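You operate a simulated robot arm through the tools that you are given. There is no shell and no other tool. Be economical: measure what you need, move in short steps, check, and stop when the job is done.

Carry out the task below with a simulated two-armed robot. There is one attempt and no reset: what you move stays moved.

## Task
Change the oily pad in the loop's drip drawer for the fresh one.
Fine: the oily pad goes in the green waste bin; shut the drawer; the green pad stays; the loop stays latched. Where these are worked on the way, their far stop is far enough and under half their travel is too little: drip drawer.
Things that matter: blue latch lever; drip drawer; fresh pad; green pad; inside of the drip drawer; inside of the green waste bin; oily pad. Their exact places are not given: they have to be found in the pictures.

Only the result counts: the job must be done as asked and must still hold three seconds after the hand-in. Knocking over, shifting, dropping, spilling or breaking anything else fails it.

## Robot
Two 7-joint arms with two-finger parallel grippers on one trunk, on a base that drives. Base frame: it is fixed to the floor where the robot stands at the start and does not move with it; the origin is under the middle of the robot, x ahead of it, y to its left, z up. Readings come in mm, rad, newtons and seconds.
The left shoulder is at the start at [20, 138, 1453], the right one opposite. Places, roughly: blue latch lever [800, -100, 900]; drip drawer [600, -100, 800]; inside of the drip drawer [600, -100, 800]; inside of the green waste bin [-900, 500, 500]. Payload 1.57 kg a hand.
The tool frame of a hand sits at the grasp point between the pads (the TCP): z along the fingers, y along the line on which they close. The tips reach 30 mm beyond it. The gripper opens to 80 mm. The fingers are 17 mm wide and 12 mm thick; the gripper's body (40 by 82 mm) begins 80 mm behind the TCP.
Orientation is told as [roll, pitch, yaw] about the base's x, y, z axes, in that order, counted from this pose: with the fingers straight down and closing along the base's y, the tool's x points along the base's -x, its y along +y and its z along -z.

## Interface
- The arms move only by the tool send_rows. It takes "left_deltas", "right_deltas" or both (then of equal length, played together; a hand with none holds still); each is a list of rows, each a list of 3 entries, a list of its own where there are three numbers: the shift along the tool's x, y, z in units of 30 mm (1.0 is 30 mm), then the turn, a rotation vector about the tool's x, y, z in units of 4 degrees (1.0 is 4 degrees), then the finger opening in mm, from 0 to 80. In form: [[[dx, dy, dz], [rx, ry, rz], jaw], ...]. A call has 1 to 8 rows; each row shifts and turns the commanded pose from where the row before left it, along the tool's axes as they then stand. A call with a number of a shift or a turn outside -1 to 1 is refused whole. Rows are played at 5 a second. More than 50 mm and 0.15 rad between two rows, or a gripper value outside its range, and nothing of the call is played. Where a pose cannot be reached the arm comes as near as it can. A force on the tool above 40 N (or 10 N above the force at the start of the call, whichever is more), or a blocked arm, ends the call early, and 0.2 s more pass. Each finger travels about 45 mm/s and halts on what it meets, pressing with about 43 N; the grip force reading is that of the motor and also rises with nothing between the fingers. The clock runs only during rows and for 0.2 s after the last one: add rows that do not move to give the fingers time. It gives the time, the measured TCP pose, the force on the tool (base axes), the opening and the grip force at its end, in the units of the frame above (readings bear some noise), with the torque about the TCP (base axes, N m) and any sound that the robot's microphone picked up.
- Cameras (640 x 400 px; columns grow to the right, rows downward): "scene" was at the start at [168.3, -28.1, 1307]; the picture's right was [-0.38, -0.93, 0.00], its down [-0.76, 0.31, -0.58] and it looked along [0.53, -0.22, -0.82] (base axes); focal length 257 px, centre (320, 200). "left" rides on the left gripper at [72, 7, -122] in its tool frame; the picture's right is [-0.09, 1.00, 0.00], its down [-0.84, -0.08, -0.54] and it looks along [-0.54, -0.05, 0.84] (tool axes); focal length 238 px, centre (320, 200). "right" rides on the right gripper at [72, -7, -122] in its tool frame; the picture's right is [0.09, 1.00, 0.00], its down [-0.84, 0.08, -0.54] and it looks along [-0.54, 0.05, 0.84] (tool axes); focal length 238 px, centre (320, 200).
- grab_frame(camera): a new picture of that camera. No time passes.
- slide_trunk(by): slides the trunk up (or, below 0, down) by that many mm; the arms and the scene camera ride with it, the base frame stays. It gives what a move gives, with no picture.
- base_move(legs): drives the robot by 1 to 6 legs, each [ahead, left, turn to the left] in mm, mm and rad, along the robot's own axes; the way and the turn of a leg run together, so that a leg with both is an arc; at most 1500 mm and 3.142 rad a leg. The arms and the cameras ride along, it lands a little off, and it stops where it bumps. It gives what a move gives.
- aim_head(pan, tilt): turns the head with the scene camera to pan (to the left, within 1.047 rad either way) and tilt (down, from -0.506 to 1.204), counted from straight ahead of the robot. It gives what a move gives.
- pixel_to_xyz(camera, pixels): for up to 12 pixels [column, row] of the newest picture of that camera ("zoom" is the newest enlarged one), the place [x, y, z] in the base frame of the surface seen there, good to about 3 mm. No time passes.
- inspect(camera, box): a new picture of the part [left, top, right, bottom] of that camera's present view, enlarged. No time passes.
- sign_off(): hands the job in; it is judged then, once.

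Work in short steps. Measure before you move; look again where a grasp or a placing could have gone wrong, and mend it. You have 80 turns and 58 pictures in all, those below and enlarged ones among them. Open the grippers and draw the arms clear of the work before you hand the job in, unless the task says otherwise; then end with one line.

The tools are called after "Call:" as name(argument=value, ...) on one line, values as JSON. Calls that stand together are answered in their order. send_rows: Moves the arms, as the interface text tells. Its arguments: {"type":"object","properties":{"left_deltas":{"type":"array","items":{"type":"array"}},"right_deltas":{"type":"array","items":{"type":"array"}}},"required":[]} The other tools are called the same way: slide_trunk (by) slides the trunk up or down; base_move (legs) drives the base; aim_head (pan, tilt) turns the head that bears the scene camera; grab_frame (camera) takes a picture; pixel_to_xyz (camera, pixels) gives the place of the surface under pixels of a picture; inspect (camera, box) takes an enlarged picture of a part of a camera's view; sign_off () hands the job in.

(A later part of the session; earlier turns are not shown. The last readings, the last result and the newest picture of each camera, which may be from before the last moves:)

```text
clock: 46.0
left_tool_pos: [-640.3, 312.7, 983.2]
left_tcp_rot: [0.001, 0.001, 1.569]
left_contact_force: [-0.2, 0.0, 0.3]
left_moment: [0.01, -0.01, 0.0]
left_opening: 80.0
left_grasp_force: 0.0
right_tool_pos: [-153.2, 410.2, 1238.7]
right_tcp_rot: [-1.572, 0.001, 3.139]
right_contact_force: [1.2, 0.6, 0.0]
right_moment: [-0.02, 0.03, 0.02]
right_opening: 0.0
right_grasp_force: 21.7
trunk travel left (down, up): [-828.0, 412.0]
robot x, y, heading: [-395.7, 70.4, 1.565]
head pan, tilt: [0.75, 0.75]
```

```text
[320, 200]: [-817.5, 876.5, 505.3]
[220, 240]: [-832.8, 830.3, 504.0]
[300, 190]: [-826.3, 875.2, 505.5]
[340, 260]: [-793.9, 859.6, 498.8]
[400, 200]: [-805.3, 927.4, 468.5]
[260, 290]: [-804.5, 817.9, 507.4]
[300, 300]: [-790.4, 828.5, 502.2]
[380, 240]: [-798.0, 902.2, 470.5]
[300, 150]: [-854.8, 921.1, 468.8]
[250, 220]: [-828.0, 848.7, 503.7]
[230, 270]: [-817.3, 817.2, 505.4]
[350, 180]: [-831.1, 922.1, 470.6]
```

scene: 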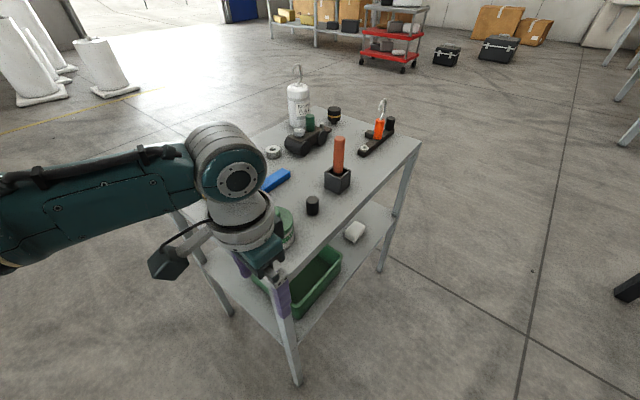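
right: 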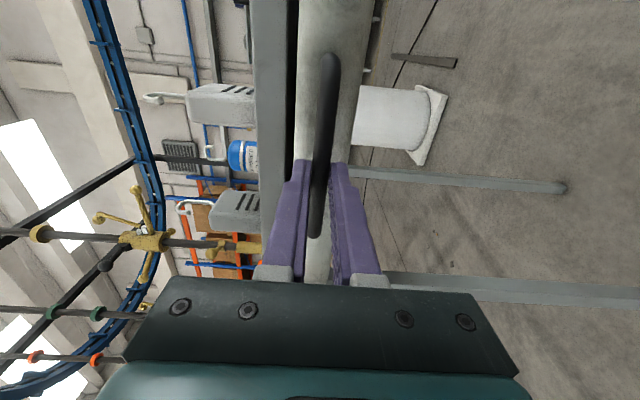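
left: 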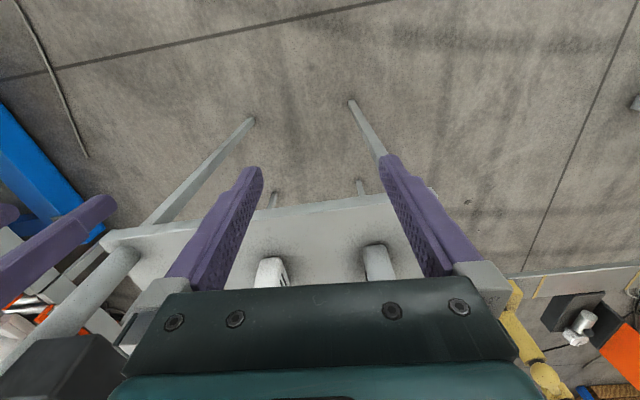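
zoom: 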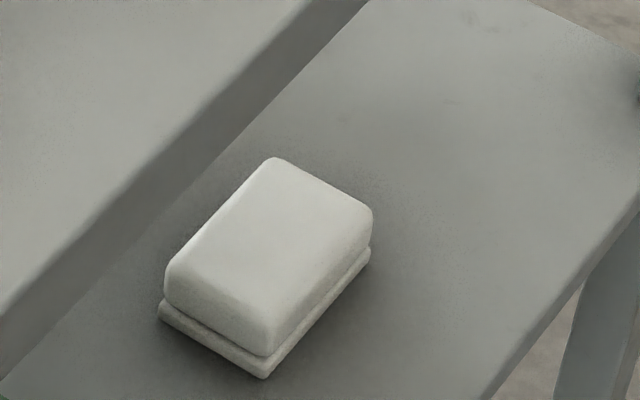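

Fresh pad is ~52 mm (x) × 77 mm (y) × 37 mm, so it will need a sideways-tilted grasp under the cart top; bin rim z≈568, spanning x −745…−900, y 440…670. First the oily pad: I go back facing the drawer and turn the left hand 90° so it closes fore-aft.

Call:
base_move(legs=[[0, 0, -1.495], [250, -300, 0]])

Call:
send_rows(left_deltas=[[[0, 0, 0], [0, 0, -1], 80], [[0, 0, 0], [0, 0, -1], 80], [[0, 0, 0], [0, 0, -1], 80], [[0, 0, 0], [0, 0, -1], 80], [[0, 0, 0], [0, 0, -1], 80], [[0, 0, 0], [0, 0, -1], 80], [[0, 0, 0], [0, 0, -1], 80], [[0, 0, 0], [0, 0, -1], 80]])

Call:
send_rows(left_deltas=[[[0, 0, 0], [0, 0, -1], 80], [[0, 0, 0], [0, 0, -1], 80], [[0, 0, 0], [0, 0, -1], 80], [[0, 0, 0], [0, 0, -1], 80], [[0, 0, 0], [0, 0, -1], 80], [[0, 0, 0], [0, 0, -1], 80], [[0, 0, 0], [0, 0, -1], 80], [[0, 0, 0], [0, 0, -1], 80]])

Call:
send_rows(left_deltas=[[[0, 0, 0], [0, 0, -1], 80], [[0, 0, 0], [0, 0, -1], 80], [[0, 0, 0], [0, 0, -1], 80], [[0, 0, 0], [0, 0, -1], 80], [[0, 0, 0], [0, 0, -1], 80], [[0, 0, 0], [0, 0, -1], 80], [[0, 0, 0], [0, 0, -0.5], 80]])

Call:
aim_head(pan=-0.1, tilt=0.9)

Call:
grab_frame(camera="scene")

```text
clock: 52.1
left_tool_pos: [100.8, 48.5, 983.6]
left_tcp_rot: [0.0, 0.0, 0.061]
left_contact_force: [-0.5, -0.2, 0.0]
left_moment: [-0.05, 0.05, 0.01]
left_opening: 80.1
left_grasp_force: 0.1
right_tool_pos: [228.0, -434.4, 1238.7]
right_tcp_rot: [-1.57, 0.002, 1.634]
right_contact_force: [0.4, 0.1, 0.3]
right_moment: [0.0, 0.01, -0.02]
right_opening: 0.0
right_grasp_force: 20.9
trunk travel left (down, up): [-828.0, 412.0]
robot x, y, heading: [-129.5, -212.8, 0.066]
head pan, tilt: [0.75, 0.75]
```

```text
clock: 53.9
left_tool_pos: [100.9, 47.8, 982.8]
left_tcp_rot: [0.0, 0.0, 0.621]
left_contact_force: [-0.3, 0.0, 0.5]
left_moment: [-0.03, 0.04, -0.04]
left_opening: 79.9
left_grasp_force: 0.1
right_tool_pos: [228.7, -433.3, 1238.3]
right_tcp_rot: [-1.57, 0.003, 1.633]
right_contact_force: [0.8, -0.8, -0.5]
right_moment: [-0.01, -0.02, -0.01]
right_opening: 0.1
right_grasp_force: 21.2
trunk travel left (down, up): [-828.0, 412.0]
robot x, y, heading: [-124.0, -213.3, 0.058]
head pan, tilt: [0.75, 0.75]
```

```text
clock: 55.7
left_tool_pos: [99.3, 49.0, 983.5]
left_tcp_rot: [0.001, 0.0, 1.181]
left_contact_force: [0.5, -0.6, -0.2]
left_moment: [0.02, 0.03, 0.03]
left_opening: 80.0
left_grasp_force: 0.1
right_tool_pos: [228.8, -433.1, 1237.9]
right_tcp_rot: [-1.571, 0.002, 1.631]
right_contact_force: [-0.6, 0.5, 1.0]
right_moment: [0.0, 0.01, 0.0]
right_opening: 0.0
right_grasp_force: 21.1
trunk travel left (down, up): [-828.0, 412.0]
robot x, y, heading: [-124.7, -216.0, 0.065]
head pan, tilt: [0.75, 0.75]
```

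```text
clock: 57.3
left_tool_pos: [100.8, 48.3, 983.2]
left_tcp_rot: [-0.001, 0.0, 1.633]
left_contact_force: [-0.8, 0.6, 0.1]
left_moment: [0.03, -0.04, 0.0]
left_opening: 80.1
left_grasp_force: 0.0
right_tool_pos: [229.0, -433.6, 1238.4]
right_tcp_rot: [-1.572, 0.003, 1.632]
right_contact_force: [0.7, 0.1, 0.1]
right_moment: [-0.02, 0.02, -0.01]
right_opening: 0.0
right_grasp_force: 21.3
trunk travel left (down, up): [-828.0, 412.0]
robot x, y, heading: [-123.8, -212.1, 0.061]
head pan, tilt: [0.75, 0.75]
```

```text
clock: 58.5
left_tool_pos: [100.9, 47.2, 983.3]
left_tcp_rot: [0.001, 0.0, 1.632]
left_contact_force: [-0.1, 0.3, 0.1]
left_moment: [-0.02, 0.0, -0.02]
left_opening: 79.8
left_grasp_force: 0.1
right_tool_pos: [228.8, -433.5, 1239.7]
right_tcp_rot: [-1.571, 0.003, 1.631]
right_contact_force: [0.1, -0.5, 0.2]
right_moment: [0.0, 0.0, 0.01]
right_opening: 0.0
right_grasp_force: 21.4
trunk travel left (down, up): [-828.0, 412.0]
robot x, y, heading: [-123.0, -213.2, 0.062]
head pan, tilt: [-0.099, 0.901]
```

```text
30 pictures are left
```

scene: 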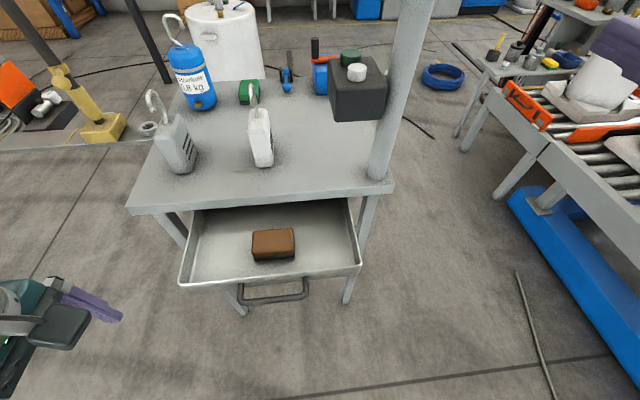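

The oily pad is in clear view at (273,244). I measure its corners and zoom.

Call:
inspect(camera="scene", box=[170, 190, 378, 320])

Call:
pixel_to_xyz(camera="scene", pixels=[[254, 233], [292, 230], [255, 251], [293, 249], [273, 242], [273, 258], [220, 240], [184, 281], [358, 265], [270, 276], [262, 199], [275, 297]])

```text
3.08 times, centred on (274, 255) of scene
```

zoom: 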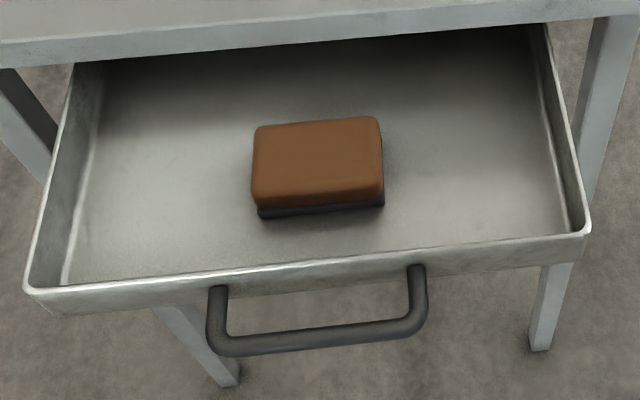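

```text
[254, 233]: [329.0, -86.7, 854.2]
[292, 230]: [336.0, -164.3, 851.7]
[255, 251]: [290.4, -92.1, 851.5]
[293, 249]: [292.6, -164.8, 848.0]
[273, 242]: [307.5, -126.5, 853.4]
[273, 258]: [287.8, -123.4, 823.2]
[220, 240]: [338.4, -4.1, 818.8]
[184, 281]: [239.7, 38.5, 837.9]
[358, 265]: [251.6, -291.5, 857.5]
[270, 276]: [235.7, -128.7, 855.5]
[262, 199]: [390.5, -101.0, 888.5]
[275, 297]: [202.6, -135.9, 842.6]
```

Pad centre ≈ [313,-127], top 853, floor 818, yaw ≈0.06, matching the hand's closing axis. I check the dark box's extent, then move the left hand forward/right/up above the pad.

Call:
pixel_to_xyz(camera="scene", pixels=[[335, 112], [332, 90], [375, 115], [384, 95], [350, 55]])

Call:
send_rows(left_deltas=[[[0.782, -0.836, -1], [0, 0, 0], 80], [[0.782, -0.836, -1], [0, 0, 0], 80], [[0.782, -0.836, -1], [0, 0, 0], 80], [[0.782, -0.836, -1], [0, 0, 0], 80], [[0.782, -0.836, -1], [0, 0, 0], 80], [[0.782, -0.836, -1], [0, 0, 0], 80], [[0.782, -0.836, -1], [0, 0, 0], 80], [[0.782, -0.836, -1], [0, 0, 0], 80]])

```text
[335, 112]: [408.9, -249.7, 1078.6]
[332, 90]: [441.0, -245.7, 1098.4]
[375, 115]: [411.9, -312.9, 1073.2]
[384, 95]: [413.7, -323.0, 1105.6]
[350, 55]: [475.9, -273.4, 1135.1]
```

```text
clock: 60.3
left_tool_pos: [311.0, -128.3, 1221.0]
left_tcp_rot: [0.001, 0.003, 1.632]
left_contact_force: [0.2, 0.2, 0.8]
left_moment: [0.04, 0.02, 0.0]
left_opening: 80.0
left_grasp_force: 0.0
right_tool_pos: [229.7, -432.3, 1238.8]
right_tcp_rot: [-1.572, 0.001, 1.632]
right_contact_force: [0.8, 0.1, 0.1]
right_moment: [-0.02, -0.01, 0.02]
right_opening: 0.0
right_grasp_force: 21.3
trunk travel left (down, up): [-828.0, 412.0]
robot x, y, heading: [-124.4, -211.5, 0.065]
head pan, tilt: [-0.099, 0.901]
```

In position above the pad, clear of the dark box (x≥409, y≤-246). I lower the trunk 300 mm and look with the left camera.

Call:
slide_trunk(by=-300)

Call:
grab_frame(camera="left")

```text
clock: 63.3
left_tool_pos: [311.8, -127.0, 923.2]
left_tcp_rot: [0.001, -0.001, 1.632]
left_contact_force: [-0.3, 0.7, -0.2]
left_moment: [0.02, -0.03, -0.01]
left_opening: 79.9
left_grasp_force: 0.1
right_tool_pos: [228.3, -433.3, 940.0]
right_tcp_rot: [-1.57, 0.002, 1.633]
right_contact_force: [0.6, 0.9, 0.3]
right_moment: [-0.01, -0.01, 0.02]
right_opening: 0.0
right_grasp_force: 21.8
trunk travel left (down, up): [-528.0, 712.0]
robot x, y, heading: [-126.0, -213.5, 0.057]
head pan, tilt: [-0.099, 0.901]
```

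```text
28 pictures are left
```

left: 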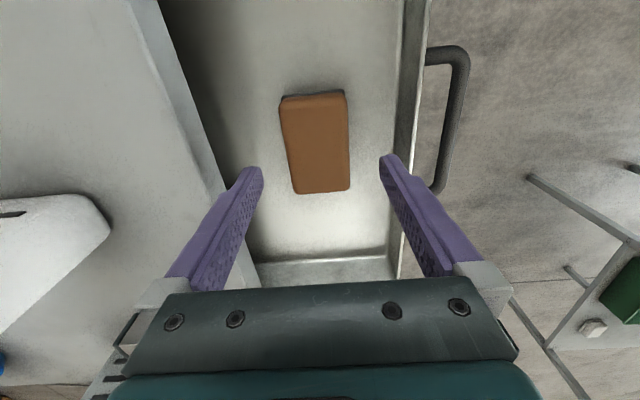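

The pad is centred between the fingers. I descend 70 mm and close.

Call:
send_rows(left_deltas=[[[0, -0.03, 0.8], [0, 0, 0], 80], [[0, 0, 0.8], [0, 0, 0], 80], [[0, 0, 0.73], [0, 0, 0], 80], [[0, 0, 0], [0, 0, 0], 30], [[0, 0, 0], [0, 0, 0], 30], [[0, 0, 0], [0, 0, 0], 30], [[0, 0, 0], [0, 0, 0], 30], [[0, 0, 0], [0, 0, 0], 30]])

Call:
grab_frame(camera="left")

```text
clock: 65.1
left_tool_pos: [312.4, -126.7, 851.0]
left_tcp_rot: [0.003, 0.001, 1.632]
left_contact_force: [0.0, -0.4, -0.2]
left_moment: [0.0, 0.03, -0.03]
left_opening: 53.8
left_grasp_force: 43.2
right_tool_pos: [228.8, -433.1, 938.7]
right_tcp_rot: [-1.573, 0.003, 1.633]
right_contact_force: [-0.1, 0.4, -0.2]
right_moment: [0.01, 0.01, -0.01]
right_opening: 0.0
right_grasp_force: 20.4
trunk travel left (down, up): [-528.0, 712.0]
robot x, y, heading: [-128.0, -211.0, 0.063]
head pan, tilt: [-0.099, 0.901]
```

```text
27 pictures are left
```

left: 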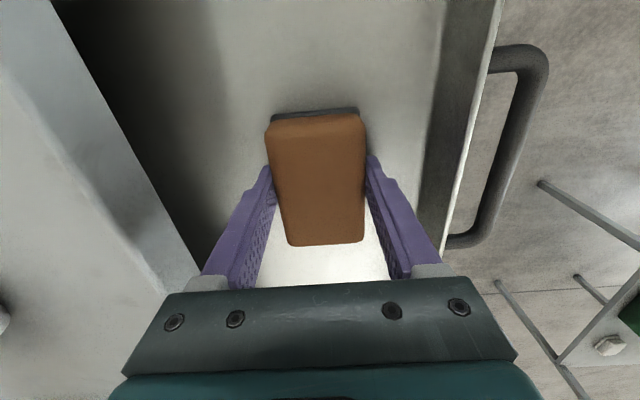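

The oily pad is held (53.8 mm). I lift by the trunk, back off 300 mm, and rotate the left hand to point forward-down with lateral closing for the bin drop.

Call:
slide_trunk(by=120)

Call:
base_move(legs=[[-300, 60, 0]])

Call:
send_rows(left_deltas=[[[0, 0, 0], [0.5105, -0.5105, 0.981], 30], [[0, 0, 0], [0.5105, -0.5105, 0.981], 30], [[0, 0, 0], [0.5105, -0.5105, 0.981], 30], [[0, 0, 0], [0.5105, -0.5105, 0.981], 30], [[0, 0, 0], [0.5105, -0.5105, 0.981], 30], [[0, 0, 0], [0.5105, -0.5105, 0.981], 30], [[0, 0, 0], [0.5105, -0.5105, 0.981], 30]])

Call:
send_rows(left_deltas=[[[0, 0, 0], [0.5105, -0.5105, 0.981], 30], [[0, 0, 0], [0.5105, -0.5105, 0.981], 30], [[0, 0, 0], [0.5105, -0.5105, 0.981], 30], [[0, 0, 0], [0.5105, -0.5105, 0.981], 30], [[0, 0, 0], [0.5105, -0.5105, 0.981], 30], [[0, 0, 0], [0.5105, -0.5105, 0.981], 30], [[0, 0, 0], [0.5105, -0.5105, 0.981], 30]])

Call:
send_rows(left_deltas=[[[0, 0, 0], [0.5105, -0.5105, 0.981], 30], [[0, 0, 0], [0.5105, -0.5105, 0.981], 30], [[0, 0, 0], [0.5105, -0.5105, 0.981], 30], [[0, 0, 0], [0.5105, -0.5105, 0.981], 30], [[0, 0, 0], [0.5105, -0.5105, 0.981], 30], [[0, 0, 0], [0.5105, -0.5105, 0.981], 30], [[0, 0, 0], [0.5105, -0.5105, 0.981], 30]])

Call:
grab_frame(camera="left")

```text
clock: 66.6
left_tool_pos: [312.3, -126.5, 972.0]
left_tcp_rot: [0.0, -0.001, 1.632]
left_contact_force: [-0.5, -0.4, -0.4]
left_moment: [-0.02, 0.0, 0.01]
left_opening: 53.9
left_grasp_force: 42.9
right_tool_pos: [228.5, -432.8, 1059.2]
right_tcp_rot: [-1.57, 0.001, 1.632]
right_contact_force: [-0.1, -0.7, 0.1]
right_moment: [-0.03, 0.0, -0.02]
right_opening: 0.0
right_grasp_force: 21.2
trunk travel left (down, up): [-648.0, 592.0]
robot x, y, heading: [-126.2, -212.5, 0.059]
head pan, tilt: [-0.099, 0.901]
```

```text
clock: 68.7
left_tool_pos: [9.9, -84.7, 971.3]
left_tcp_rot: [0.0, -0.001, 1.633]
left_contact_force: [0.5, -0.1, -0.2]
left_moment: [-0.01, -0.01, -0.01]
left_opening: 53.6
left_grasp_force: 43.2
right_tool_pos: [-74.5, -390.6, 1059.5]
right_tcp_rot: [-1.571, 0.002, 1.633]
right_contact_force: [0.7, 0.7, 0.3]
right_moment: [-0.03, -0.04, 0.01]
right_opening: 0.1
right_grasp_force: 21.3
trunk travel left (down, up): [-648.0, 592.0]
robot x, y, heading: [-427.1, -173.5, 0.06]
head pan, tilt: [-0.099, 0.901]
```

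```text
clock: 70.3
left_tool_pos: [14.2, -70.9, 975.2]
left_tcp_rot: [-0.192, -0.317, 1.2]
left_contact_force: [0.3, -0.1, 0.3]
left_moment: [0.01, 0.0, -0.02]
left_opening: 53.5
left_grasp_force: 42.8
right_tool_pos: [-74.6, -389.7, 1059.1]
right_tcp_rot: [-1.571, 0.002, 1.633]
right_contact_force: [0.1, -0.1, 0.3]
right_moment: [-0.02, -0.01, 0.02]
right_opening: 0.0
right_grasp_force: 21.0
trunk travel left (down, up): [-648.0, 592.0]
robot x, y, heading: [-426.4, -172.7, 0.057]
head pan, tilt: [-0.099, 0.901]
```

```text
clock: 71.9
left_tool_pos: [15.2, -66.3, 974.5]
left_tcp_rot: [-0.204, -0.675, 0.719]
left_contact_force: [-0.1, -0.2, 0.0]
left_moment: [0.03, 0.0, 0.02]
left_opening: 54.0
left_grasp_force: 43.1
right_tool_pos: [-74.8, -390.5, 1059.3]
right_tcp_rot: [-1.57, 0.002, 1.634]
right_contact_force: [0.3, 0.5, 0.4]
right_moment: [-0.01, 0.0, 0.0]
right_opening: 0.0
right_grasp_force: 21.5
trunk travel left (down, up): [-648.0, 592.0]
robot x, y, heading: [-427.6, -167.6, 0.064]
head pan, tilt: [-0.099, 0.901]
```

```text
clock: 73.5
left_tool_pos: [8.9, -84.9, 972.6]
left_tcp_rot: [-0.002, -0.958, 0.062]
left_contact_force: [-0.3, 0.2, -0.4]
left_moment: [0.0, -0.01, -0.01]
left_opening: 53.9
left_grasp_force: 42.8
right_tool_pos: [-74.2, -390.1, 1060.2]
right_tcp_rot: [-1.571, 0.002, 1.634]
right_contact_force: [-0.3, -0.5, -0.9]
right_moment: [-0.01, 0.01, 0.02]
right_opening: 0.0
right_grasp_force: 21.4
trunk travel left (down, up): [-648.0, 592.0]
robot x, y, heading: [-430.1, -165.4, 0.063]
head pan, tilt: [-0.099, 0.901]
```

```text
26 pictures are left
```

left: 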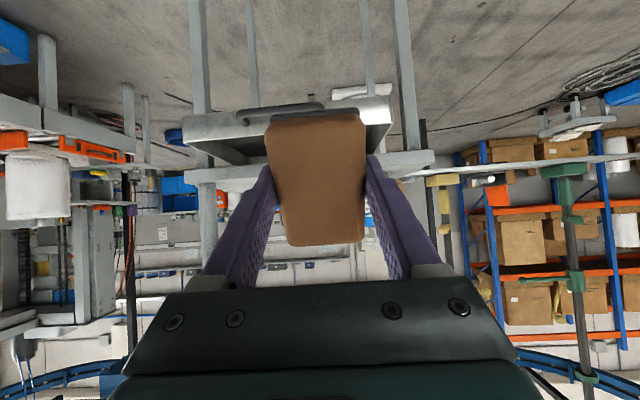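

Pad held, hand pitched 55° forward. I turn around toward the cart, stopping ~200 mm short of the bin, then look.

Call:
base_move(legs=[[0, 0, 1.58], [0, 0, 1.58], [-320, -803, 0]])

Call:
aim_head(pan=0.1, tilt=0.8)

Call:
grab_frame(camera="scene")

```text
clock: 85.7
left_tool_pos: [-605.7, 552.0, 971.3]
left_tcp_rot: [0.0, -0.958, -3.062]
left_contact_force: [-0.4, 0.8, -1.3]
left_moment: [0.04, 0.0, -0.03]
left_opening: 53.7
left_grasp_force: 43.6
right_tool_pos: [-528.5, 859.5, 1060.1]
right_tcp_rot: [-1.57, 0.002, -1.493]
right_contact_force: [-0.3, 0.9, -0.1]
right_moment: [0.0, -0.01, 0.0]
right_opening: 0.0
right_grasp_force: 21.4
trunk travel left (down, up): [-648.0, 592.0]
robot x, y, heading: [-168.2, 647.2, -3.061]
head pan, tilt: [-0.099, 0.901]
```

```text
clock: 86.4
left_tool_pos: [-606.4, 552.2, 970.9]
left_tcp_rot: [-0.003, -0.957, -3.061]
left_contact_force: [-0.8, -0.2, 0.1]
left_moment: [-0.02, -0.04, -0.02]
left_opening: 54.0
left_grasp_force: 43.4
right_tool_pos: [-526.9, 858.9, 1059.6]
right_tcp_rot: [-1.57, 0.0, -1.492]
right_contact_force: [0.3, -0.5, -0.1]
right_moment: [0.0, 0.02, 0.01]
right_opening: 0.0
right_grasp_force: 21.7
trunk travel left (down, up): [-648.0, 592.0]
robot x, y, heading: [-166.5, 646.6, -3.064]
head pan, tilt: [0.099, 0.799]
```

```text
25 pictures are left
```

scene: 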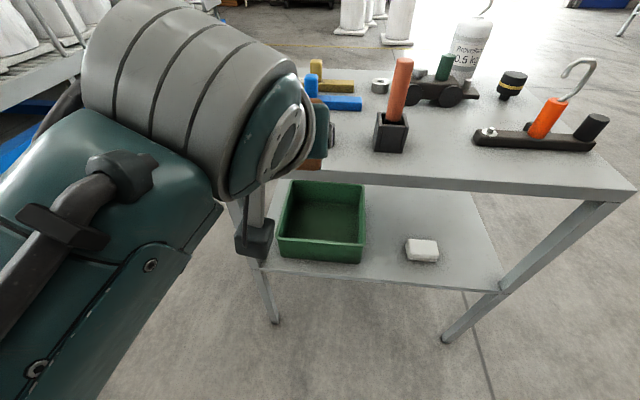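

Good view: the bin (320,215) and the fresh pad (422,249). I measure the bin rim, cart edges and top underside.

Call:
pixel_to_xyz(camera="scene", pixels=[[282, 240], [363, 243], [290, 184], [362, 188], [322, 215], [320, 241], [422, 243], [450, 187], [600, 197], [350, 275], [495, 291], [268, 265]])

```text
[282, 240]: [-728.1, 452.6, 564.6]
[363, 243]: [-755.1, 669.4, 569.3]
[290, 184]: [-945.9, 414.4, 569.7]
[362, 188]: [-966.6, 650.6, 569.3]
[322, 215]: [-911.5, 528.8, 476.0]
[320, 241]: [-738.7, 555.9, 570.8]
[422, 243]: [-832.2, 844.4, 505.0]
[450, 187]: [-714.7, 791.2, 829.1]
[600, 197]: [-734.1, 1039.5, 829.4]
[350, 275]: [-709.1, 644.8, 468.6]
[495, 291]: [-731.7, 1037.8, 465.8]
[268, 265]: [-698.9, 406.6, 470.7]
```

Bin interior x −735…−955, y 440…660, rim 569; cart top underside ≈820, edge x≈−714. I extend the hand 75 mm, lower the trunk 331 mm (hand to z≈640), then drive in 150 mm.

Call:
send_rows(left_deltas=[[[-0.478, 0, 0.683], [0, 0, 0], 30], [[-0.478, 0, 0.683], [0, 0, 0], 30], [[-0.478, 0, 0.683], [0, 0, 0], 30]])

Call:
base_move(legs=[[-120, 0, 0]])

Call:
slide_trunk(by=-331)

Call:
grab_frame(camera="left")

```text
clock: 87.2
left_tool_pos: [-680.8, 545.0, 971.8]
left_tcp_rot: [-0.002, -0.96, -3.062]
left_contact_force: [0.5, 0.9, -1.2]
left_moment: [0.03, 0.01, 0.03]
left_opening: 53.7
left_grasp_force: 43.1
right_tool_pos: [-527.0, 859.6, 1059.4]
right_tcp_rot: [-1.57, 0.001, -1.492]
right_contact_force: [-0.1, 0.9, -0.8]
right_moment: [-0.03, 0.02, -0.01]
right_opening: 0.0
right_grasp_force: 21.3
trunk travel left (down, up): [-648.0, 592.0]
robot x, y, heading: [-167.6, 649.0, -3.062]
head pan, tilt: [0.099, 0.799]
```

```text
clock: 88.5
left_tool_pos: [-561.4, 554.6, 971.1]
left_tcp_rot: [-0.003, -0.962, -3.063]
left_contact_force: [-0.3, 0.1, -1.6]
left_moment: [-0.02, 0.0, -0.02]
left_opening: 53.7
left_grasp_force: 42.6
right_tool_pos: [-408.6, 868.8, 1058.8]
right_tcp_rot: [-1.57, 0.0, -1.493]
right_contact_force: [0.6, -0.5, 0.1]
right_moment: [0.01, -0.02, 0.0]
right_opening: 0.1
right_grasp_force: 21.2
trunk travel left (down, up): [-648.0, 592.0]
robot x, y, heading: [-48.8, 654.5, -3.063]
head pan, tilt: [0.099, 0.799]
```

```text
clock: 91.7
left_tool_pos: [-562.0, 554.6, 640.6]
left_tcp_rot: [-0.003, -0.96, -3.06]
left_contact_force: [-1.1, 0.1, -0.8]
left_moment: [0.02, 0.0, 0.01]
left_opening: 53.5
left_grasp_force: 43.5
right_tool_pos: [-409.2, 869.1, 728.4]
right_tcp_rot: [-1.573, 0.001, -1.49]
right_contact_force: [0.6, -0.5, 0.5]
right_moment: [0.0, 0.03, -0.02]
right_opening: 0.0
right_grasp_force: 21.3
trunk travel left (down, up): [-317.0, 923.0]
robot x, y, heading: [-50.9, 651.9, -3.064]
head pan, tilt: [0.099, 0.799]
```

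```text
24 pictures are left
```

left: 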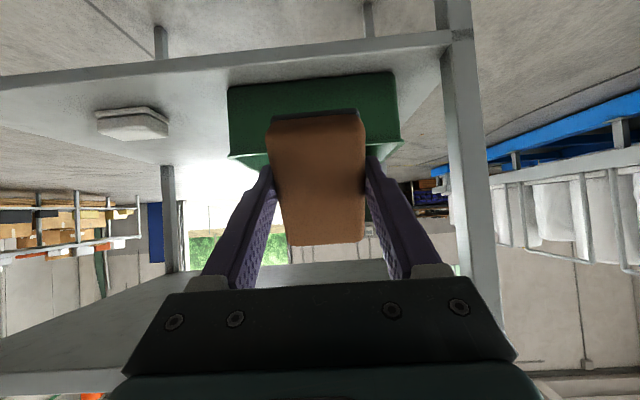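

Aligned with the bin. I drive forward 268 mm into the gap above it.

Call:
base_move(legs=[[150, -12, 0], [118, 0, 0]])

Call:
grab_frame(camera="scene")

```text
clock: 93.9
left_tool_pos: [-828.6, 548.1, 640.6]
left_tcp_rot: [-0.002, -0.958, -3.064]
left_contact_force: [0.5, 1.0, -0.1]
left_moment: [-0.01, 0.04, 0.0]
left_opening: 53.7
left_grasp_force: 42.8
right_tool_pos: [-674.7, 861.6, 727.5]
right_tcp_rot: [-1.569, 0.001, -1.493]
right_contact_force: [-0.7, 0.0, -0.8]
right_moment: [0.01, -0.02, -0.04]
right_opening: 0.0
right_grasp_force: 21.0
trunk travel left (down, up): [-317.0, 923.0]
robot x, y, heading: [-319.1, 643.2, -3.061]
head pan, tilt: [0.099, 0.799]
```

```text
23 pictures are left
```

scene: 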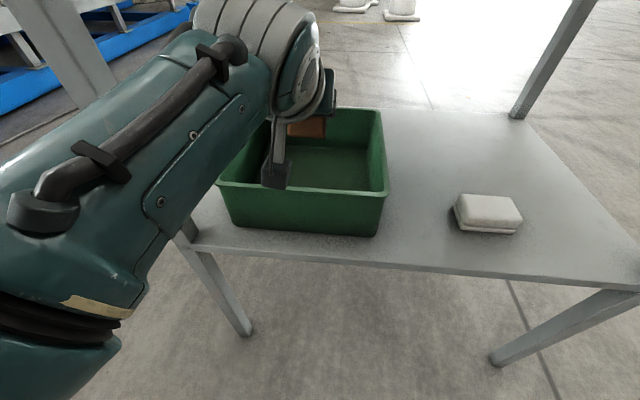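

The pad is above the bin. I lower 30 mm and open.

Call:
slide_trunk(by=-30)

Call:
send_rows(left_deltas=[[[0, 0, 0], [0, 0, 0], 80], [[0, 0, 0], [0, 0, 0], 80], [[0, 0, 0], [0, 0, 0], 80], [[0, 0, 0], [0, 0, 0], 80], [[0, 0, 0], [0, 0, 0], 80]])

Call:
grab_frame(camera="left")

```text
clock: 94.7
left_tool_pos: [-828.4, 547.9, 609.9]
left_tcp_rot: [-0.001, -0.958, -3.064]
left_contact_force: [0.1, 0.2, -0.6]
left_moment: [0.01, 0.02, -0.02]
left_opening: 53.7
left_grasp_force: 42.9
right_tool_pos: [-674.6, 861.3, 698.6]
right_tcp_rot: [-1.571, 0.0, -1.494]
right_contact_force: [-0.8, 0.1, 0.4]
right_moment: [0.04, 0.0, 0.01]
right_opening: 0.1
right_grasp_force: 21.4
trunk travel left (down, up): [-287.0, 953.0]
robot x, y, heading: [-315.9, 648.8, -3.064]
head pan, tilt: [0.099, 0.799]
```

```text
clock: 95.9
left_tool_pos: [-828.3, 547.7, 609.5]
left_tcp_rot: [-0.002, -0.957, -3.065]
left_contact_force: [-0.4, -0.1, 0.4]
left_moment: [-0.01, 0.02, 0.03]
left_opening: 80.0
left_grasp_force: 0.0
right_tool_pos: [-674.2, 861.2, 697.4]
right_tcp_rot: [-1.571, 0.001, -1.495]
right_contact_force: [0.4, -0.6, -0.6]
right_moment: [0.05, -0.01, 0.0]
right_opening: 0.0
right_grasp_force: 21.8
trunk travel left (down, up): [-287.0, 953.0]
robot x, y, heading: [-314.0, 649.3, -3.069]
head pan, tilt: [0.099, 0.799]
```

```text
22 pictures are left
```

left: 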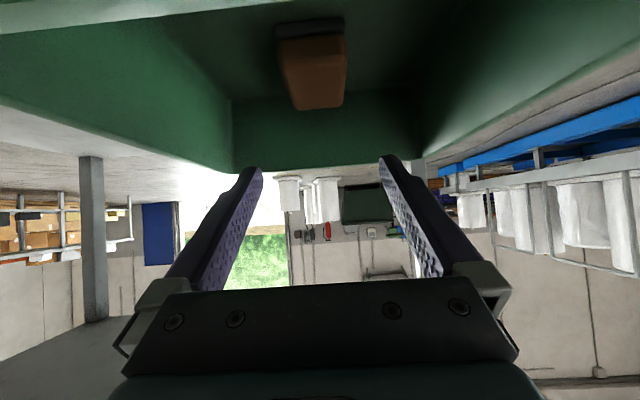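

The oily pad lies in the bin. I back out, retract the arm 75 mm, and rotate the hand to the sideways-tilted pose (closing fore-aft) for the fresh pad.

Call:
slide_trunk(by=30)

Call:
base_move(legs=[[-330, 0, 0]])

Call:
send_rows(left_deltas=[[[0.478, 0, -0.683], [0, 0, 0], 80], [[0.478, 0, -0.683], [0, 0, 0], 80], [[0.478, 0, -0.683], [0, 0, 0], 80]])

Call:
send_rows(left_deltas=[[[0, 0, 0], [-0.087, 0.766, -0.996], 80], [[0, 0, 0], [-0.087, 0.766, -0.996], 80], [[0, 0, 0], [-0.087, 0.766, -0.996], 80], [[0, 0, 0], [-0.087, 0.766, -0.996], 80], [[0, 0, 0], [-0.087, 0.766, -0.996], 80], [[0, 0, 0], [-0.087, 0.766, -0.996], 80], [[0, 0, 0], [-0.087, 0.766, -0.996], 80]])

Call:
send_rows(left_deltas=[[[0, 0, 0], [-0.087, 0.766, -0.996], 80], [[0, 0, 0], [-0.087, 0.766, -0.996], 80], [[0, 0, 0], [-0.087, 0.766, -0.996], 80], [[0, 0, 0], [-0.087, 0.766, -0.996], 80], [[0, 0, 0], [-0.087, 0.766, -0.996], 80], [[0, 0, 0], [-0.087, 0.766, -0.996], 80]])

Call:
send_rows(left_deltas=[[[0, 0, 0], [-0.087, 0.766, -0.996], 80], [[0, 0, 0], [-0.087, 0.766, -0.996], 80], [[0, 0, 0], [-0.087, 0.766, -0.996], 80], [[0, 0, 0], [-0.087, 0.766, -0.996], 80], [[0, 0, 0], [-0.087, 0.766, -0.996], 80], [[0, 0, 0], [-0.087, 0.766, -0.996], 80]])

Call:
send_rows(left_deltas=[[[0, 0, 0], [-0.087, 0.766, -0.996], 80], [[0, 0, 0], [-0.087, 0.766, -0.996], 80], [[0, 0, 0], [-0.087, 0.766, -0.996], 80], [[0, 0, 0], [-0.087, 0.766, -0.996], 80], [[0, 0, 0], [-0.087, 0.766, -0.996], 80], [[0, 0, 0], [-0.087, 0.766, -0.996], 80]])

Call:
grab_frame(camera="scene")

```text
clock: 96.6
left_tool_pos: [-828.5, 546.6, 638.7]
left_tcp_rot: [-0.003, -0.959, -3.063]
left_contact_force: [0.0, -0.2, -1.1]
left_moment: [-0.03, 0.0, 0.01]
left_opening: 80.0
left_grasp_force: 0.1
right_tool_pos: [-674.2, 861.2, 728.1]
right_tcp_rot: [-1.57, 0.0, -1.493]
right_contact_force: [1.0, 0.0, 0.3]
right_moment: [0.0, 0.02, -0.02]
right_opening: 0.2
right_grasp_force: 21.5
trunk travel left (down, up): [-317.0, 923.0]
robot x, y, heading: [-315.4, 642.4, -3.061]
head pan, tilt: [0.099, 0.799]
```

```text
clock: 98.8
left_tool_pos: [-501.7, 571.7, 641.1]
left_tcp_rot: [-0.003, -0.959, -3.061]
left_contact_force: [-0.2, 0.0, 0.5]
left_moment: [0.0, -0.01, 0.02]
left_opening: 80.1
left_grasp_force: 0.2
right_tool_pos: [-348.5, 886.6, 727.8]
right_tcp_rot: [-1.571, 0.001, -1.492]
right_contact_force: [-0.7, 0.4, -0.3]
right_moment: [-0.01, 0.01, -0.01]
right_opening: 0.1
right_grasp_force: 21.3
trunk travel left (down, up): [-317.0, 923.0]
robot x, y, heading: [11.7, 669.1, -3.058]
head pan, tilt: [0.099, 0.799]
```

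```text
clock: 99.6
left_tool_pos: [-428.3, 569.9, 641.2]
left_tcp_rot: [0.026, -0.964, -3.08]
left_contact_force: [-0.5, 0.1, -0.3]
left_moment: [-0.03, 0.0, 0.0]
left_opening: 80.2
left_grasp_force: 0.1
right_tool_pos: [-348.0, 885.8, 728.7]
right_tcp_rot: [-1.571, 0.001, -1.491]
right_contact_force: [0.1, -0.1, 0.4]
right_moment: [0.01, 0.02, 0.0]
right_opening: 0.0
right_grasp_force: 20.9
trunk travel left (down, up): [-317.0, 923.0]
robot x, y, heading: [9.5, 672.0, -3.065]
head pan, tilt: [0.099, 0.799]
```

```text
clock: 101.4
left_tool_pos: [-426.2, 538.8, 629.1]
left_tcp_rot: [-0.252, -0.537, -2.523]
left_contact_force: [0.3, -0.2, 0.9]
left_moment: [-0.01, 0.01, -0.01]
left_opening: 79.7
left_grasp_force: 0.1
right_tool_pos: [-347.8, 886.9, 728.8]
right_tcp_rot: [-1.572, 0.001, -1.49]
right_contact_force: [-1.0, 0.4, 0.8]
right_moment: [0.0, -0.03, -0.01]
right_opening: 0.0
right_grasp_force: 21.4
trunk travel left (down, up): [-317.0, 923.0]
robot x, y, heading: [4.1, 670.2, -3.065]
head pan, tilt: [0.099, 0.799]
stopped in row 7 (left hand): the arm was blocked; the commanded pose is now the measured one
```

```text
clock: 102.8
left_tool_pos: [-427.3, 525.6, 627.2]
left_tcp_rot: [-0.304, -0.127, -2.191]
left_contact_force: [0.5, -0.4, 0.2]
left_moment: [0.02, 0.0, 0.0]
left_opening: 79.9
left_grasp_force: 0.0
right_tool_pos: [-348.1, 885.1, 727.6]
right_tcp_rot: [-1.571, -0.001, -1.492]
right_contact_force: [-0.2, 0.6, -0.1]
right_moment: [0.0, 0.03, 0.02]
right_opening: 0.0
right_grasp_force: 20.8
trunk travel left (down, up): [-317.0, 923.0]
robot x, y, heading: [12.6, 672.8, -3.062]
head pan, tilt: [0.099, 0.799]
```

```text
clock: 104.2
left_tool_pos: [-425.7, 544.1, 630.4]
left_tcp_rot: [-0.255, 0.329, -1.895]
left_contact_force: [-0.1, 0.3, 0.3]
left_moment: [0.0, -0.01, 0.01]
left_opening: 79.8
left_grasp_force: 0.1
right_tool_pos: [-348.2, 885.8, 728.8]
right_tcp_rot: [-1.57, -0.002, -1.491]
right_contact_force: [0.2, 0.4, -0.6]
right_moment: [0.0, 0.0, -0.03]
right_opening: 0.1
right_grasp_force: 21.4
trunk travel left (down, up): [-317.0, 923.0]
robot x, y, heading: [9.3, 673.5, -3.067]
head pan, tilt: [0.099, 0.799]
```

```text
clock: 105.6
left_tool_pos: [-426.3, 542.6, 630.1]
left_tcp_rot: [0.004, 0.706, -1.465]
left_contact_force: [-0.4, 0.3, 0.0]
left_moment: [-0.02, -0.02, 0.01]
left_opening: 80.0
left_grasp_force: 0.0
right_tool_pos: [-347.2, 884.5, 728.4]
right_tcp_rot: [-1.572, -0.001, -1.491]
right_contact_force: [0.6, -0.4, 0.2]
right_moment: [-0.02, -0.01, -0.03]
right_opening: 0.0
right_grasp_force: 20.9
trunk travel left (down, up): [-317.0, 923.0]
robot x, y, heading: [8.6, 670.0, -3.064]
head pan, tilt: [0.099, 0.799]
```

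```text
21 pictures are left
```

scene: 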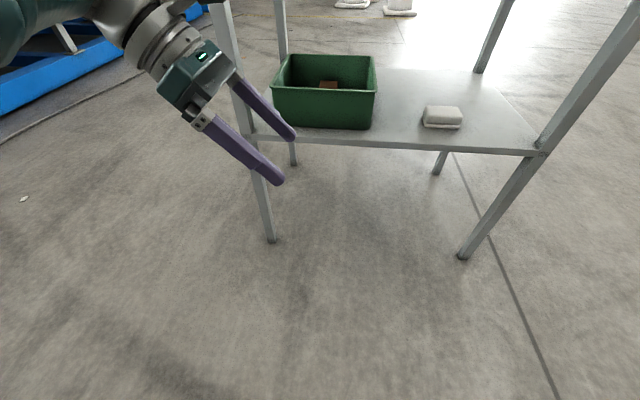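

The hand now has 40° sideways tilt, closing nearly along x. I zoom on the fresh pad to refine its position.

Call:
inspect(camera="scene", box=[402, 92, 482, 142])

Call:
pixel_to_xyz(camera="zoom", pixels=[[200, 130], [450, 130], [180, 210], [470, 225], [320, 130], [330, 230], [320, 180], [170, 240], [480, 260], [320, 265], [320, 110]])

```text
8.00 times, centred on (442, 117) of scene
```

zoom: 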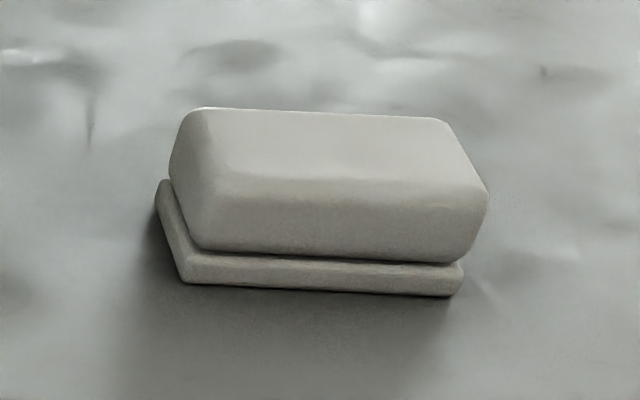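

```text
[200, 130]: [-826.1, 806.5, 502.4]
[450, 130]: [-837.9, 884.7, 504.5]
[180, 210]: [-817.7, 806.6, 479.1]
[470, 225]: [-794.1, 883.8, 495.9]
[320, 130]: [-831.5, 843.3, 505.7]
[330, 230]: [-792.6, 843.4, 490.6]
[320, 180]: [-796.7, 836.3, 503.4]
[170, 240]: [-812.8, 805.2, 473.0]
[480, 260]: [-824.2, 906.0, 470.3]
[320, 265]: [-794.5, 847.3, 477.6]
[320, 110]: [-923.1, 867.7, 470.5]
```

Pad centre ≈ [−816,845], top 505. I lower the trunk 85 mm (hand z≈545), sidestep right 322 mm, then check before going in.

Call:
base_move(legs=[[0, -322, 0]])

Call:
slide_trunk(by=-85)

Call:
base_move(legs=[[220, 0, 0]])

Call:
grab_frame(camera="scene")

Call:
grab_frame(camera="left")

```text
clock: 107.7
left_tool_pos: [-451.1, 863.1, 630.4]
left_tcp_rot: [0.0, 0.704, -1.467]
left_contact_force: [-0.1, -0.2, -0.4]
left_moment: [-0.02, 0.03, 0.02]
left_opening: 80.0
left_grasp_force: 0.0
right_tool_pos: [-374.0, 1206.8, 728.7]
right_tcp_rot: [-1.57, 0.0, -1.494]
right_contact_force: [-0.2, 0.5, -0.4]
right_moment: [0.0, -0.04, -0.04]
right_opening: 0.0
right_grasp_force: 21.0
trunk travel left (down, up): [-317.0, 923.0]
robot x, y, heading: [-16.8, 992.6, -3.065]
head pan, tilt: [0.099, 0.799]
```

```text
clock: 109.0
left_tool_pos: [-450.7, 863.9, 544.7]
left_tcp_rot: [0.001, 0.705, -1.468]
left_contact_force: [0.3, 0.5, -0.5]
left_moment: [0.01, 0.0, -0.01]
left_opening: 80.2
left_grasp_force: 0.0
right_tool_pos: [-372.6, 1206.5, 642.9]
right_tcp_rot: [-1.571, 0.0, -1.493]
right_contact_force: [-0.3, 0.7, 0.3]
right_moment: [0.02, -0.01, 0.0]
right_opening: 0.2
right_grasp_force: 21.3
trunk travel left (down, up): [-232.0, 1008.0]
robot x, y, heading: [-15.0, 994.0, -3.068]
head pan, tilt: [0.099, 0.799]
```

```text
clock: 110.6
left_tool_pos: [-669.2, 847.3, 544.7]
left_tcp_rot: [0.005, 0.705, -1.468]
left_contact_force: [0.7, 0.1, 0.7]
left_moment: [0.0, -0.01, 0.0]
left_opening: 80.1
left_grasp_force: 0.1
right_tool_pos: [-590.8, 1189.0, 642.9]
right_tcp_rot: [-1.569, 0.0, -1.494]
right_contact_force: [-1.5, 0.3, -0.1]
right_moment: [0.01, 0.0, -0.01]
right_opening: 0.0
right_grasp_force: 21.8
trunk travel left (down, up): [-232.0, 1008.0]
robot x, y, heading: [-234.5, 974.5, -3.067]
head pan, tilt: [0.099, 0.799]
```

```text
19 pictures are left
```

scene: 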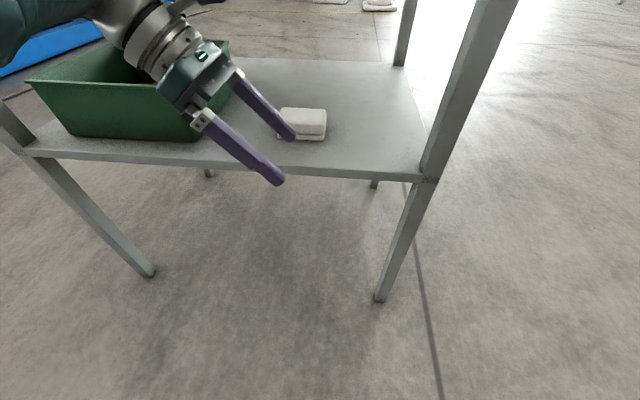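

```text
18 pictures are left
```

left: 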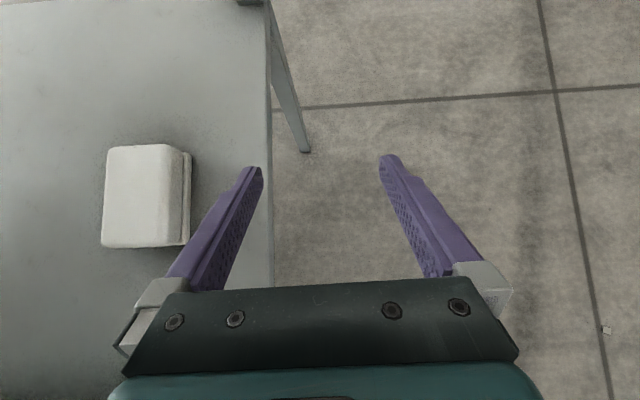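

Heading for the pad; I raise 12 mm for clearance over it and drive forward 147 mm.

Call:
slide_trunk(by=12)

Call:
base_move(legs=[[147, 0, 0]])

Call:
grab_frame(camera="left")

```text
clock: 111.2
left_tool_pos: [-669.9, 845.5, 557.6]
left_tcp_rot: [0.002, 0.706, -1.467]
left_contact_force: [-0.9, 0.4, 0.2]
left_moment: [0.02, -0.02, -0.02]
left_opening: 79.9
left_grasp_force: 0.0
right_tool_pos: [-591.3, 1188.2, 655.4]
right_tcp_rot: [-1.571, 0.0, -1.493]
right_contact_force: [-0.1, 0.0, 0.0]
right_moment: [0.0, 0.03, 0.0]
right_opening: 0.0
right_grasp_force: 21.1
trunk travel left (down, up): [-244.0, 996.0]
robot x, y, heading: [-234.0, 973.7, -3.058]
head pan, tilt: [0.099, 0.799]
```

```text
clock: 112.6
left_tool_pos: [-814.1, 834.5, 557.7]
left_tcp_rot: [0.004, 0.705, -1.469]
left_contact_force: [-1.5, -0.4, 0.7]
left_moment: [0.0, 0.02, -0.01]
left_opening: 80.1
left_grasp_force: 0.0
right_tool_pos: [-737.1, 1179.1, 654.8]
right_tcp_rot: [-1.568, 0.0, -1.493]
right_contact_force: [0.9, -0.8, -0.4]
right_moment: [0.0, -0.02, 0.01]
right_opening: 0.0
right_grasp_force: 21.9
trunk travel left (down, up): [-244.0, 996.0]
robot x, y, heading: [-377.9, 964.0, -3.065]
head pan, tilt: [0.099, 0.799]
```

```text
17 pictures are left
```

left: 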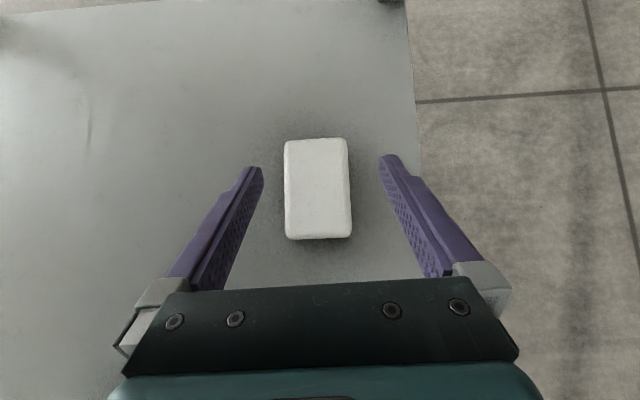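

The pad is centred between the fingers. I lower the trunk 54 mm and close.

Call:
slide_trunk(by=-54)

Call:
send_rows(left_deltas=[[[0, 0, 0], [0, 0, 0], 60], [[0, 0, 0], [0, 0, 0], 30], [[0, 0, 0], [0, 0, 0], 30], [[0, 0, 0], [0, 0, 0], 30], [[0, 0, 0], [0, 0, 0], 30]])

Call:
grab_frame(camera="left")

```text
clock: 113.5
left_tool_pos: [-815.2, 835.1, 502.3]
left_tcp_rot: [0.002, 0.705, -1.467]
left_contact_force: [0.3, -0.6, -0.7]
left_moment: [-0.03, 0.02, 0.01]
left_opening: 79.6
left_grasp_force: 0.0
right_tool_pos: [-738.0, 1177.4, 600.8]
right_tcp_rot: [-1.571, 0.0, -1.491]
right_contact_force: [-0.1, 0.5, -1.3]
right_moment: [0.0, -0.01, 0.02]
right_opening: 0.2
right_grasp_force: 21.3
trunk travel left (down, up): [-190.0, 1050.0]
robot x, y, heading: [-380.1, 966.3, -3.058]
head pan, tilt: [0.099, 0.799]
```

```text
clock: 114.8
left_tool_pos: [-816.3, 835.5, 502.5]
left_tcp_rot: [0.002, 0.707, -1.467]
left_contact_force: [0.4, -0.2, 1.9]
left_moment: [-0.05, 0.03, 0.03]
left_opening: 54.0
left_grasp_force: 42.6
right_tool_pos: [-737.9, 1177.6, 601.2]
right_tcp_rot: [-1.57, 0.001, -1.49]
right_contact_force: [-0.6, 0.0, 1.4]
right_moment: [-0.01, -0.01, 0.04]
right_opening: 0.1
right_grasp_force: 21.4
trunk travel left (down, up): [-190.0, 1050.0]
robot x, y, heading: [-378.5, 966.2, -3.066]
head pan, tilt: [0.099, 0.799]
```

```text
16 pictures are left
```

left: 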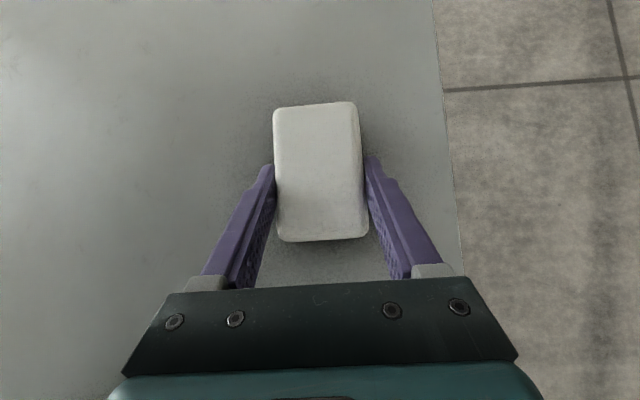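

Fresh pad held at 54 mm. I lift, back out, raise to z≈960 and carry it back to facing the drawer, keeping the same tilt so the pad stays flat.

Call:
slide_trunk(by=55)

Call:
base_move(legs=[[-330, 0, 0]])

Call:
slide_trunk(by=400)

Call:
base_move(legs=[[153, 680, 0], [185, 452, 0], [0, 0, -1.576], [0, 0, -1.576]])

Call:
aim_head(pan=-0.1, tilt=0.8)

Call:
grab_frame(camera="scene")

```text
clock: 115.7
left_tool_pos: [-813.6, 834.6, 558.6]
left_tcp_rot: [0.004, 0.705, -1.467]
left_contact_force: [0.5, 0.4, -0.2]
left_moment: [0.02, 0.02, -0.01]
left_opening: 54.0
left_grasp_force: 43.2
right_tool_pos: [-737.1, 1177.9, 656.4]
right_tcp_rot: [-1.571, 0.0, -1.492]
right_contact_force: [-0.2, -0.2, -0.2]
right_moment: [-0.04, -0.03, 0.01]
right_opening: 0.0
right_grasp_force: 21.2
trunk travel left (down, up): [-245.0, 995.0]
robot x, y, heading: [-379.3, 963.1, -3.063]
head pan, tilt: [0.099, 0.799]
```

```text
clock: 117.9
left_tool_pos: [-486.9, 860.4, 558.1]
left_tcp_rot: [0.005, 0.706, -1.47]
left_contact_force: [0.3, 0.3, -0.7]
left_moment: [0.0, 0.0, 0.0]
left_opening: 53.9
left_grasp_force: 42.4
right_tool_pos: [-407.9, 1204.1, 656.6]
right_tcp_rot: [-1.569, -0.001, -1.495]
right_contact_force: [0.4, -0.7, -0.5]
right_moment: [-0.02, 0.0, 0.04]
right_opening: 0.0
right_grasp_force: 21.1
trunk travel left (down, up): [-245.0, 995.0]
robot x, y, heading: [-49.5, 982.8, -3.06]
head pan, tilt: [0.099, 0.799]
```

```text
clock: 121.7
left_tool_pos: [-486.2, 860.3, 958.0]
left_tcp_rot: [0.004, 0.706, -1.469]
left_contact_force: [-0.1, -0.1, -1.4]
left_moment: [0.04, 0.02, -0.01]
left_opening: 54.0
left_grasp_force: 43.3
right_tool_pos: [-407.5, 1204.9, 1055.8]
right_tcp_rot: [-1.571, 0.001, -1.496]
right_contact_force: [0.5, 0.3, -0.1]
right_moment: [-0.04, 0.0, 0.0]
right_opening: 0.0
right_grasp_force: 21.1
trunk travel left (down, up): [-645.0, 595.0]
robot x, y, heading: [-55.7, 992.3, -3.063]
head pan, tilt: [0.099, 0.799]
```

```text
clock: 135.7
left_tool_pos: [131.3, -38.3, 958.3]
left_tcp_rot: [0.003, 0.705, 1.664]
left_contact_force: [0.4, 0.5, -0.8]
left_moment: [-0.01, 0.03, -0.01]
left_opening: 53.8
left_grasp_force: 42.9
right_tool_pos: [50.1, -380.8, 1055.9]
right_tcp_rot: [-1.57, 0.001, 1.638]
right_contact_force: [-0.1, -0.1, 0.7]
right_moment: [-0.02, 0.03, 0.02]
right_opening: 0.0
right_grasp_force: 21.4
trunk travel left (down, up): [-645.0, 595.0]
robot x, y, heading: [-308.4, -161.0, 0.067]
head pan, tilt: [0.099, 0.799]
```

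```text
clock: 136.4
left_tool_pos: [131.5, -38.7, 957.9]
left_tcp_rot: [0.004, 0.706, 1.665]
left_contact_force: [-0.2, 0.4, -0.7]
left_moment: [0.02, 0.01, 0.03]
left_opening: 54.2
left_grasp_force: 43.2
right_tool_pos: [50.6, -380.0, 1055.1]
right_tcp_rot: [-1.571, 0.001, 1.638]
right_contact_force: [-1.0, 0.1, 0.3]
right_moment: [0.01, 0.02, -0.02]
right_opening: 0.0
right_grasp_force: 21.2
trunk travel left (down, up): [-645.0, 595.0]
robot x, y, heading: [-310.4, -156.0, 0.067]
head pan, tilt: [-0.099, 0.799]
```

```text
15 pictures are left
```

scene: 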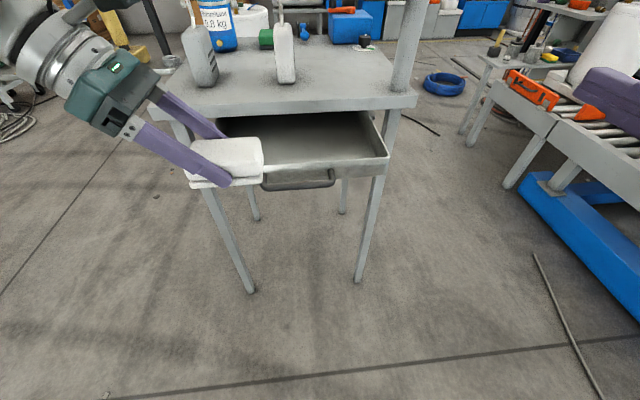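

The drawer is open ahead. I measure the grey bottle for clearance, then drive forward 175 and right 91.

Call:
pixel_to_xyz(camera="scene", pixels=[[205, 82], [200, 45], [213, 60], [188, 15], [240, 155], [225, 180]])

Call:
base_move(legs=[[40, -91, 0], [135, 0, 0]])

Call:
grab_frame(camera="scene")

Call:
grab_frame(camera="left")

```text
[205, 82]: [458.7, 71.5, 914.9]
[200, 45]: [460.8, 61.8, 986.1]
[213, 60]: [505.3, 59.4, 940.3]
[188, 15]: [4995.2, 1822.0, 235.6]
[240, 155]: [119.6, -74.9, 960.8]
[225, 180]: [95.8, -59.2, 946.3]
```

```text
clock: 138.5
left_tool_pos: [311.0, -115.2, 958.8]
left_tcp_rot: [0.003, 0.706, 1.665]
left_contact_force: [0.0, -0.1, 0.1]
left_moment: [-0.03, 0.05, -0.04]
left_opening: 54.0
left_grasp_force: 43.0
right_tool_pos: [230.2, -457.8, 1057.7]
right_tcp_rot: [-1.572, 0.001, 1.64]
right_contact_force: [-1.0, -0.4, 0.0]
right_moment: [0.02, 0.03, 0.01]
right_opening: 0.1
right_grasp_force: 21.5
trunk travel left (down, up): [-645.0, 595.0]
robot x, y, heading: [-126.6, -241.1, 0.069]
head pan, tilt: [-0.099, 0.799]
```

```text
14 pictures are left
```

scene: 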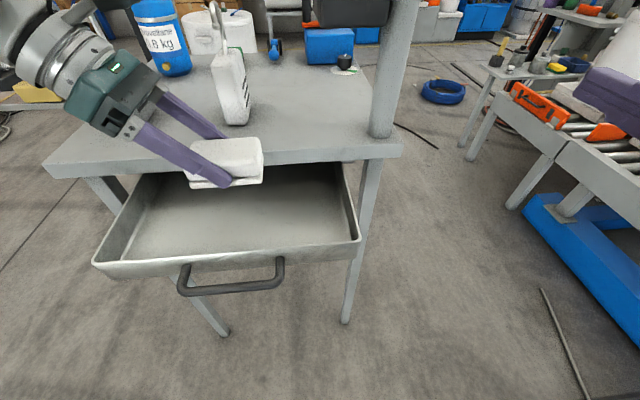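

```text
13 pictures are left
```

left: 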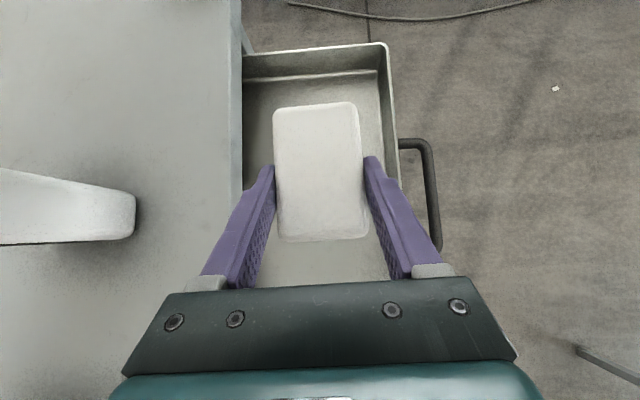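

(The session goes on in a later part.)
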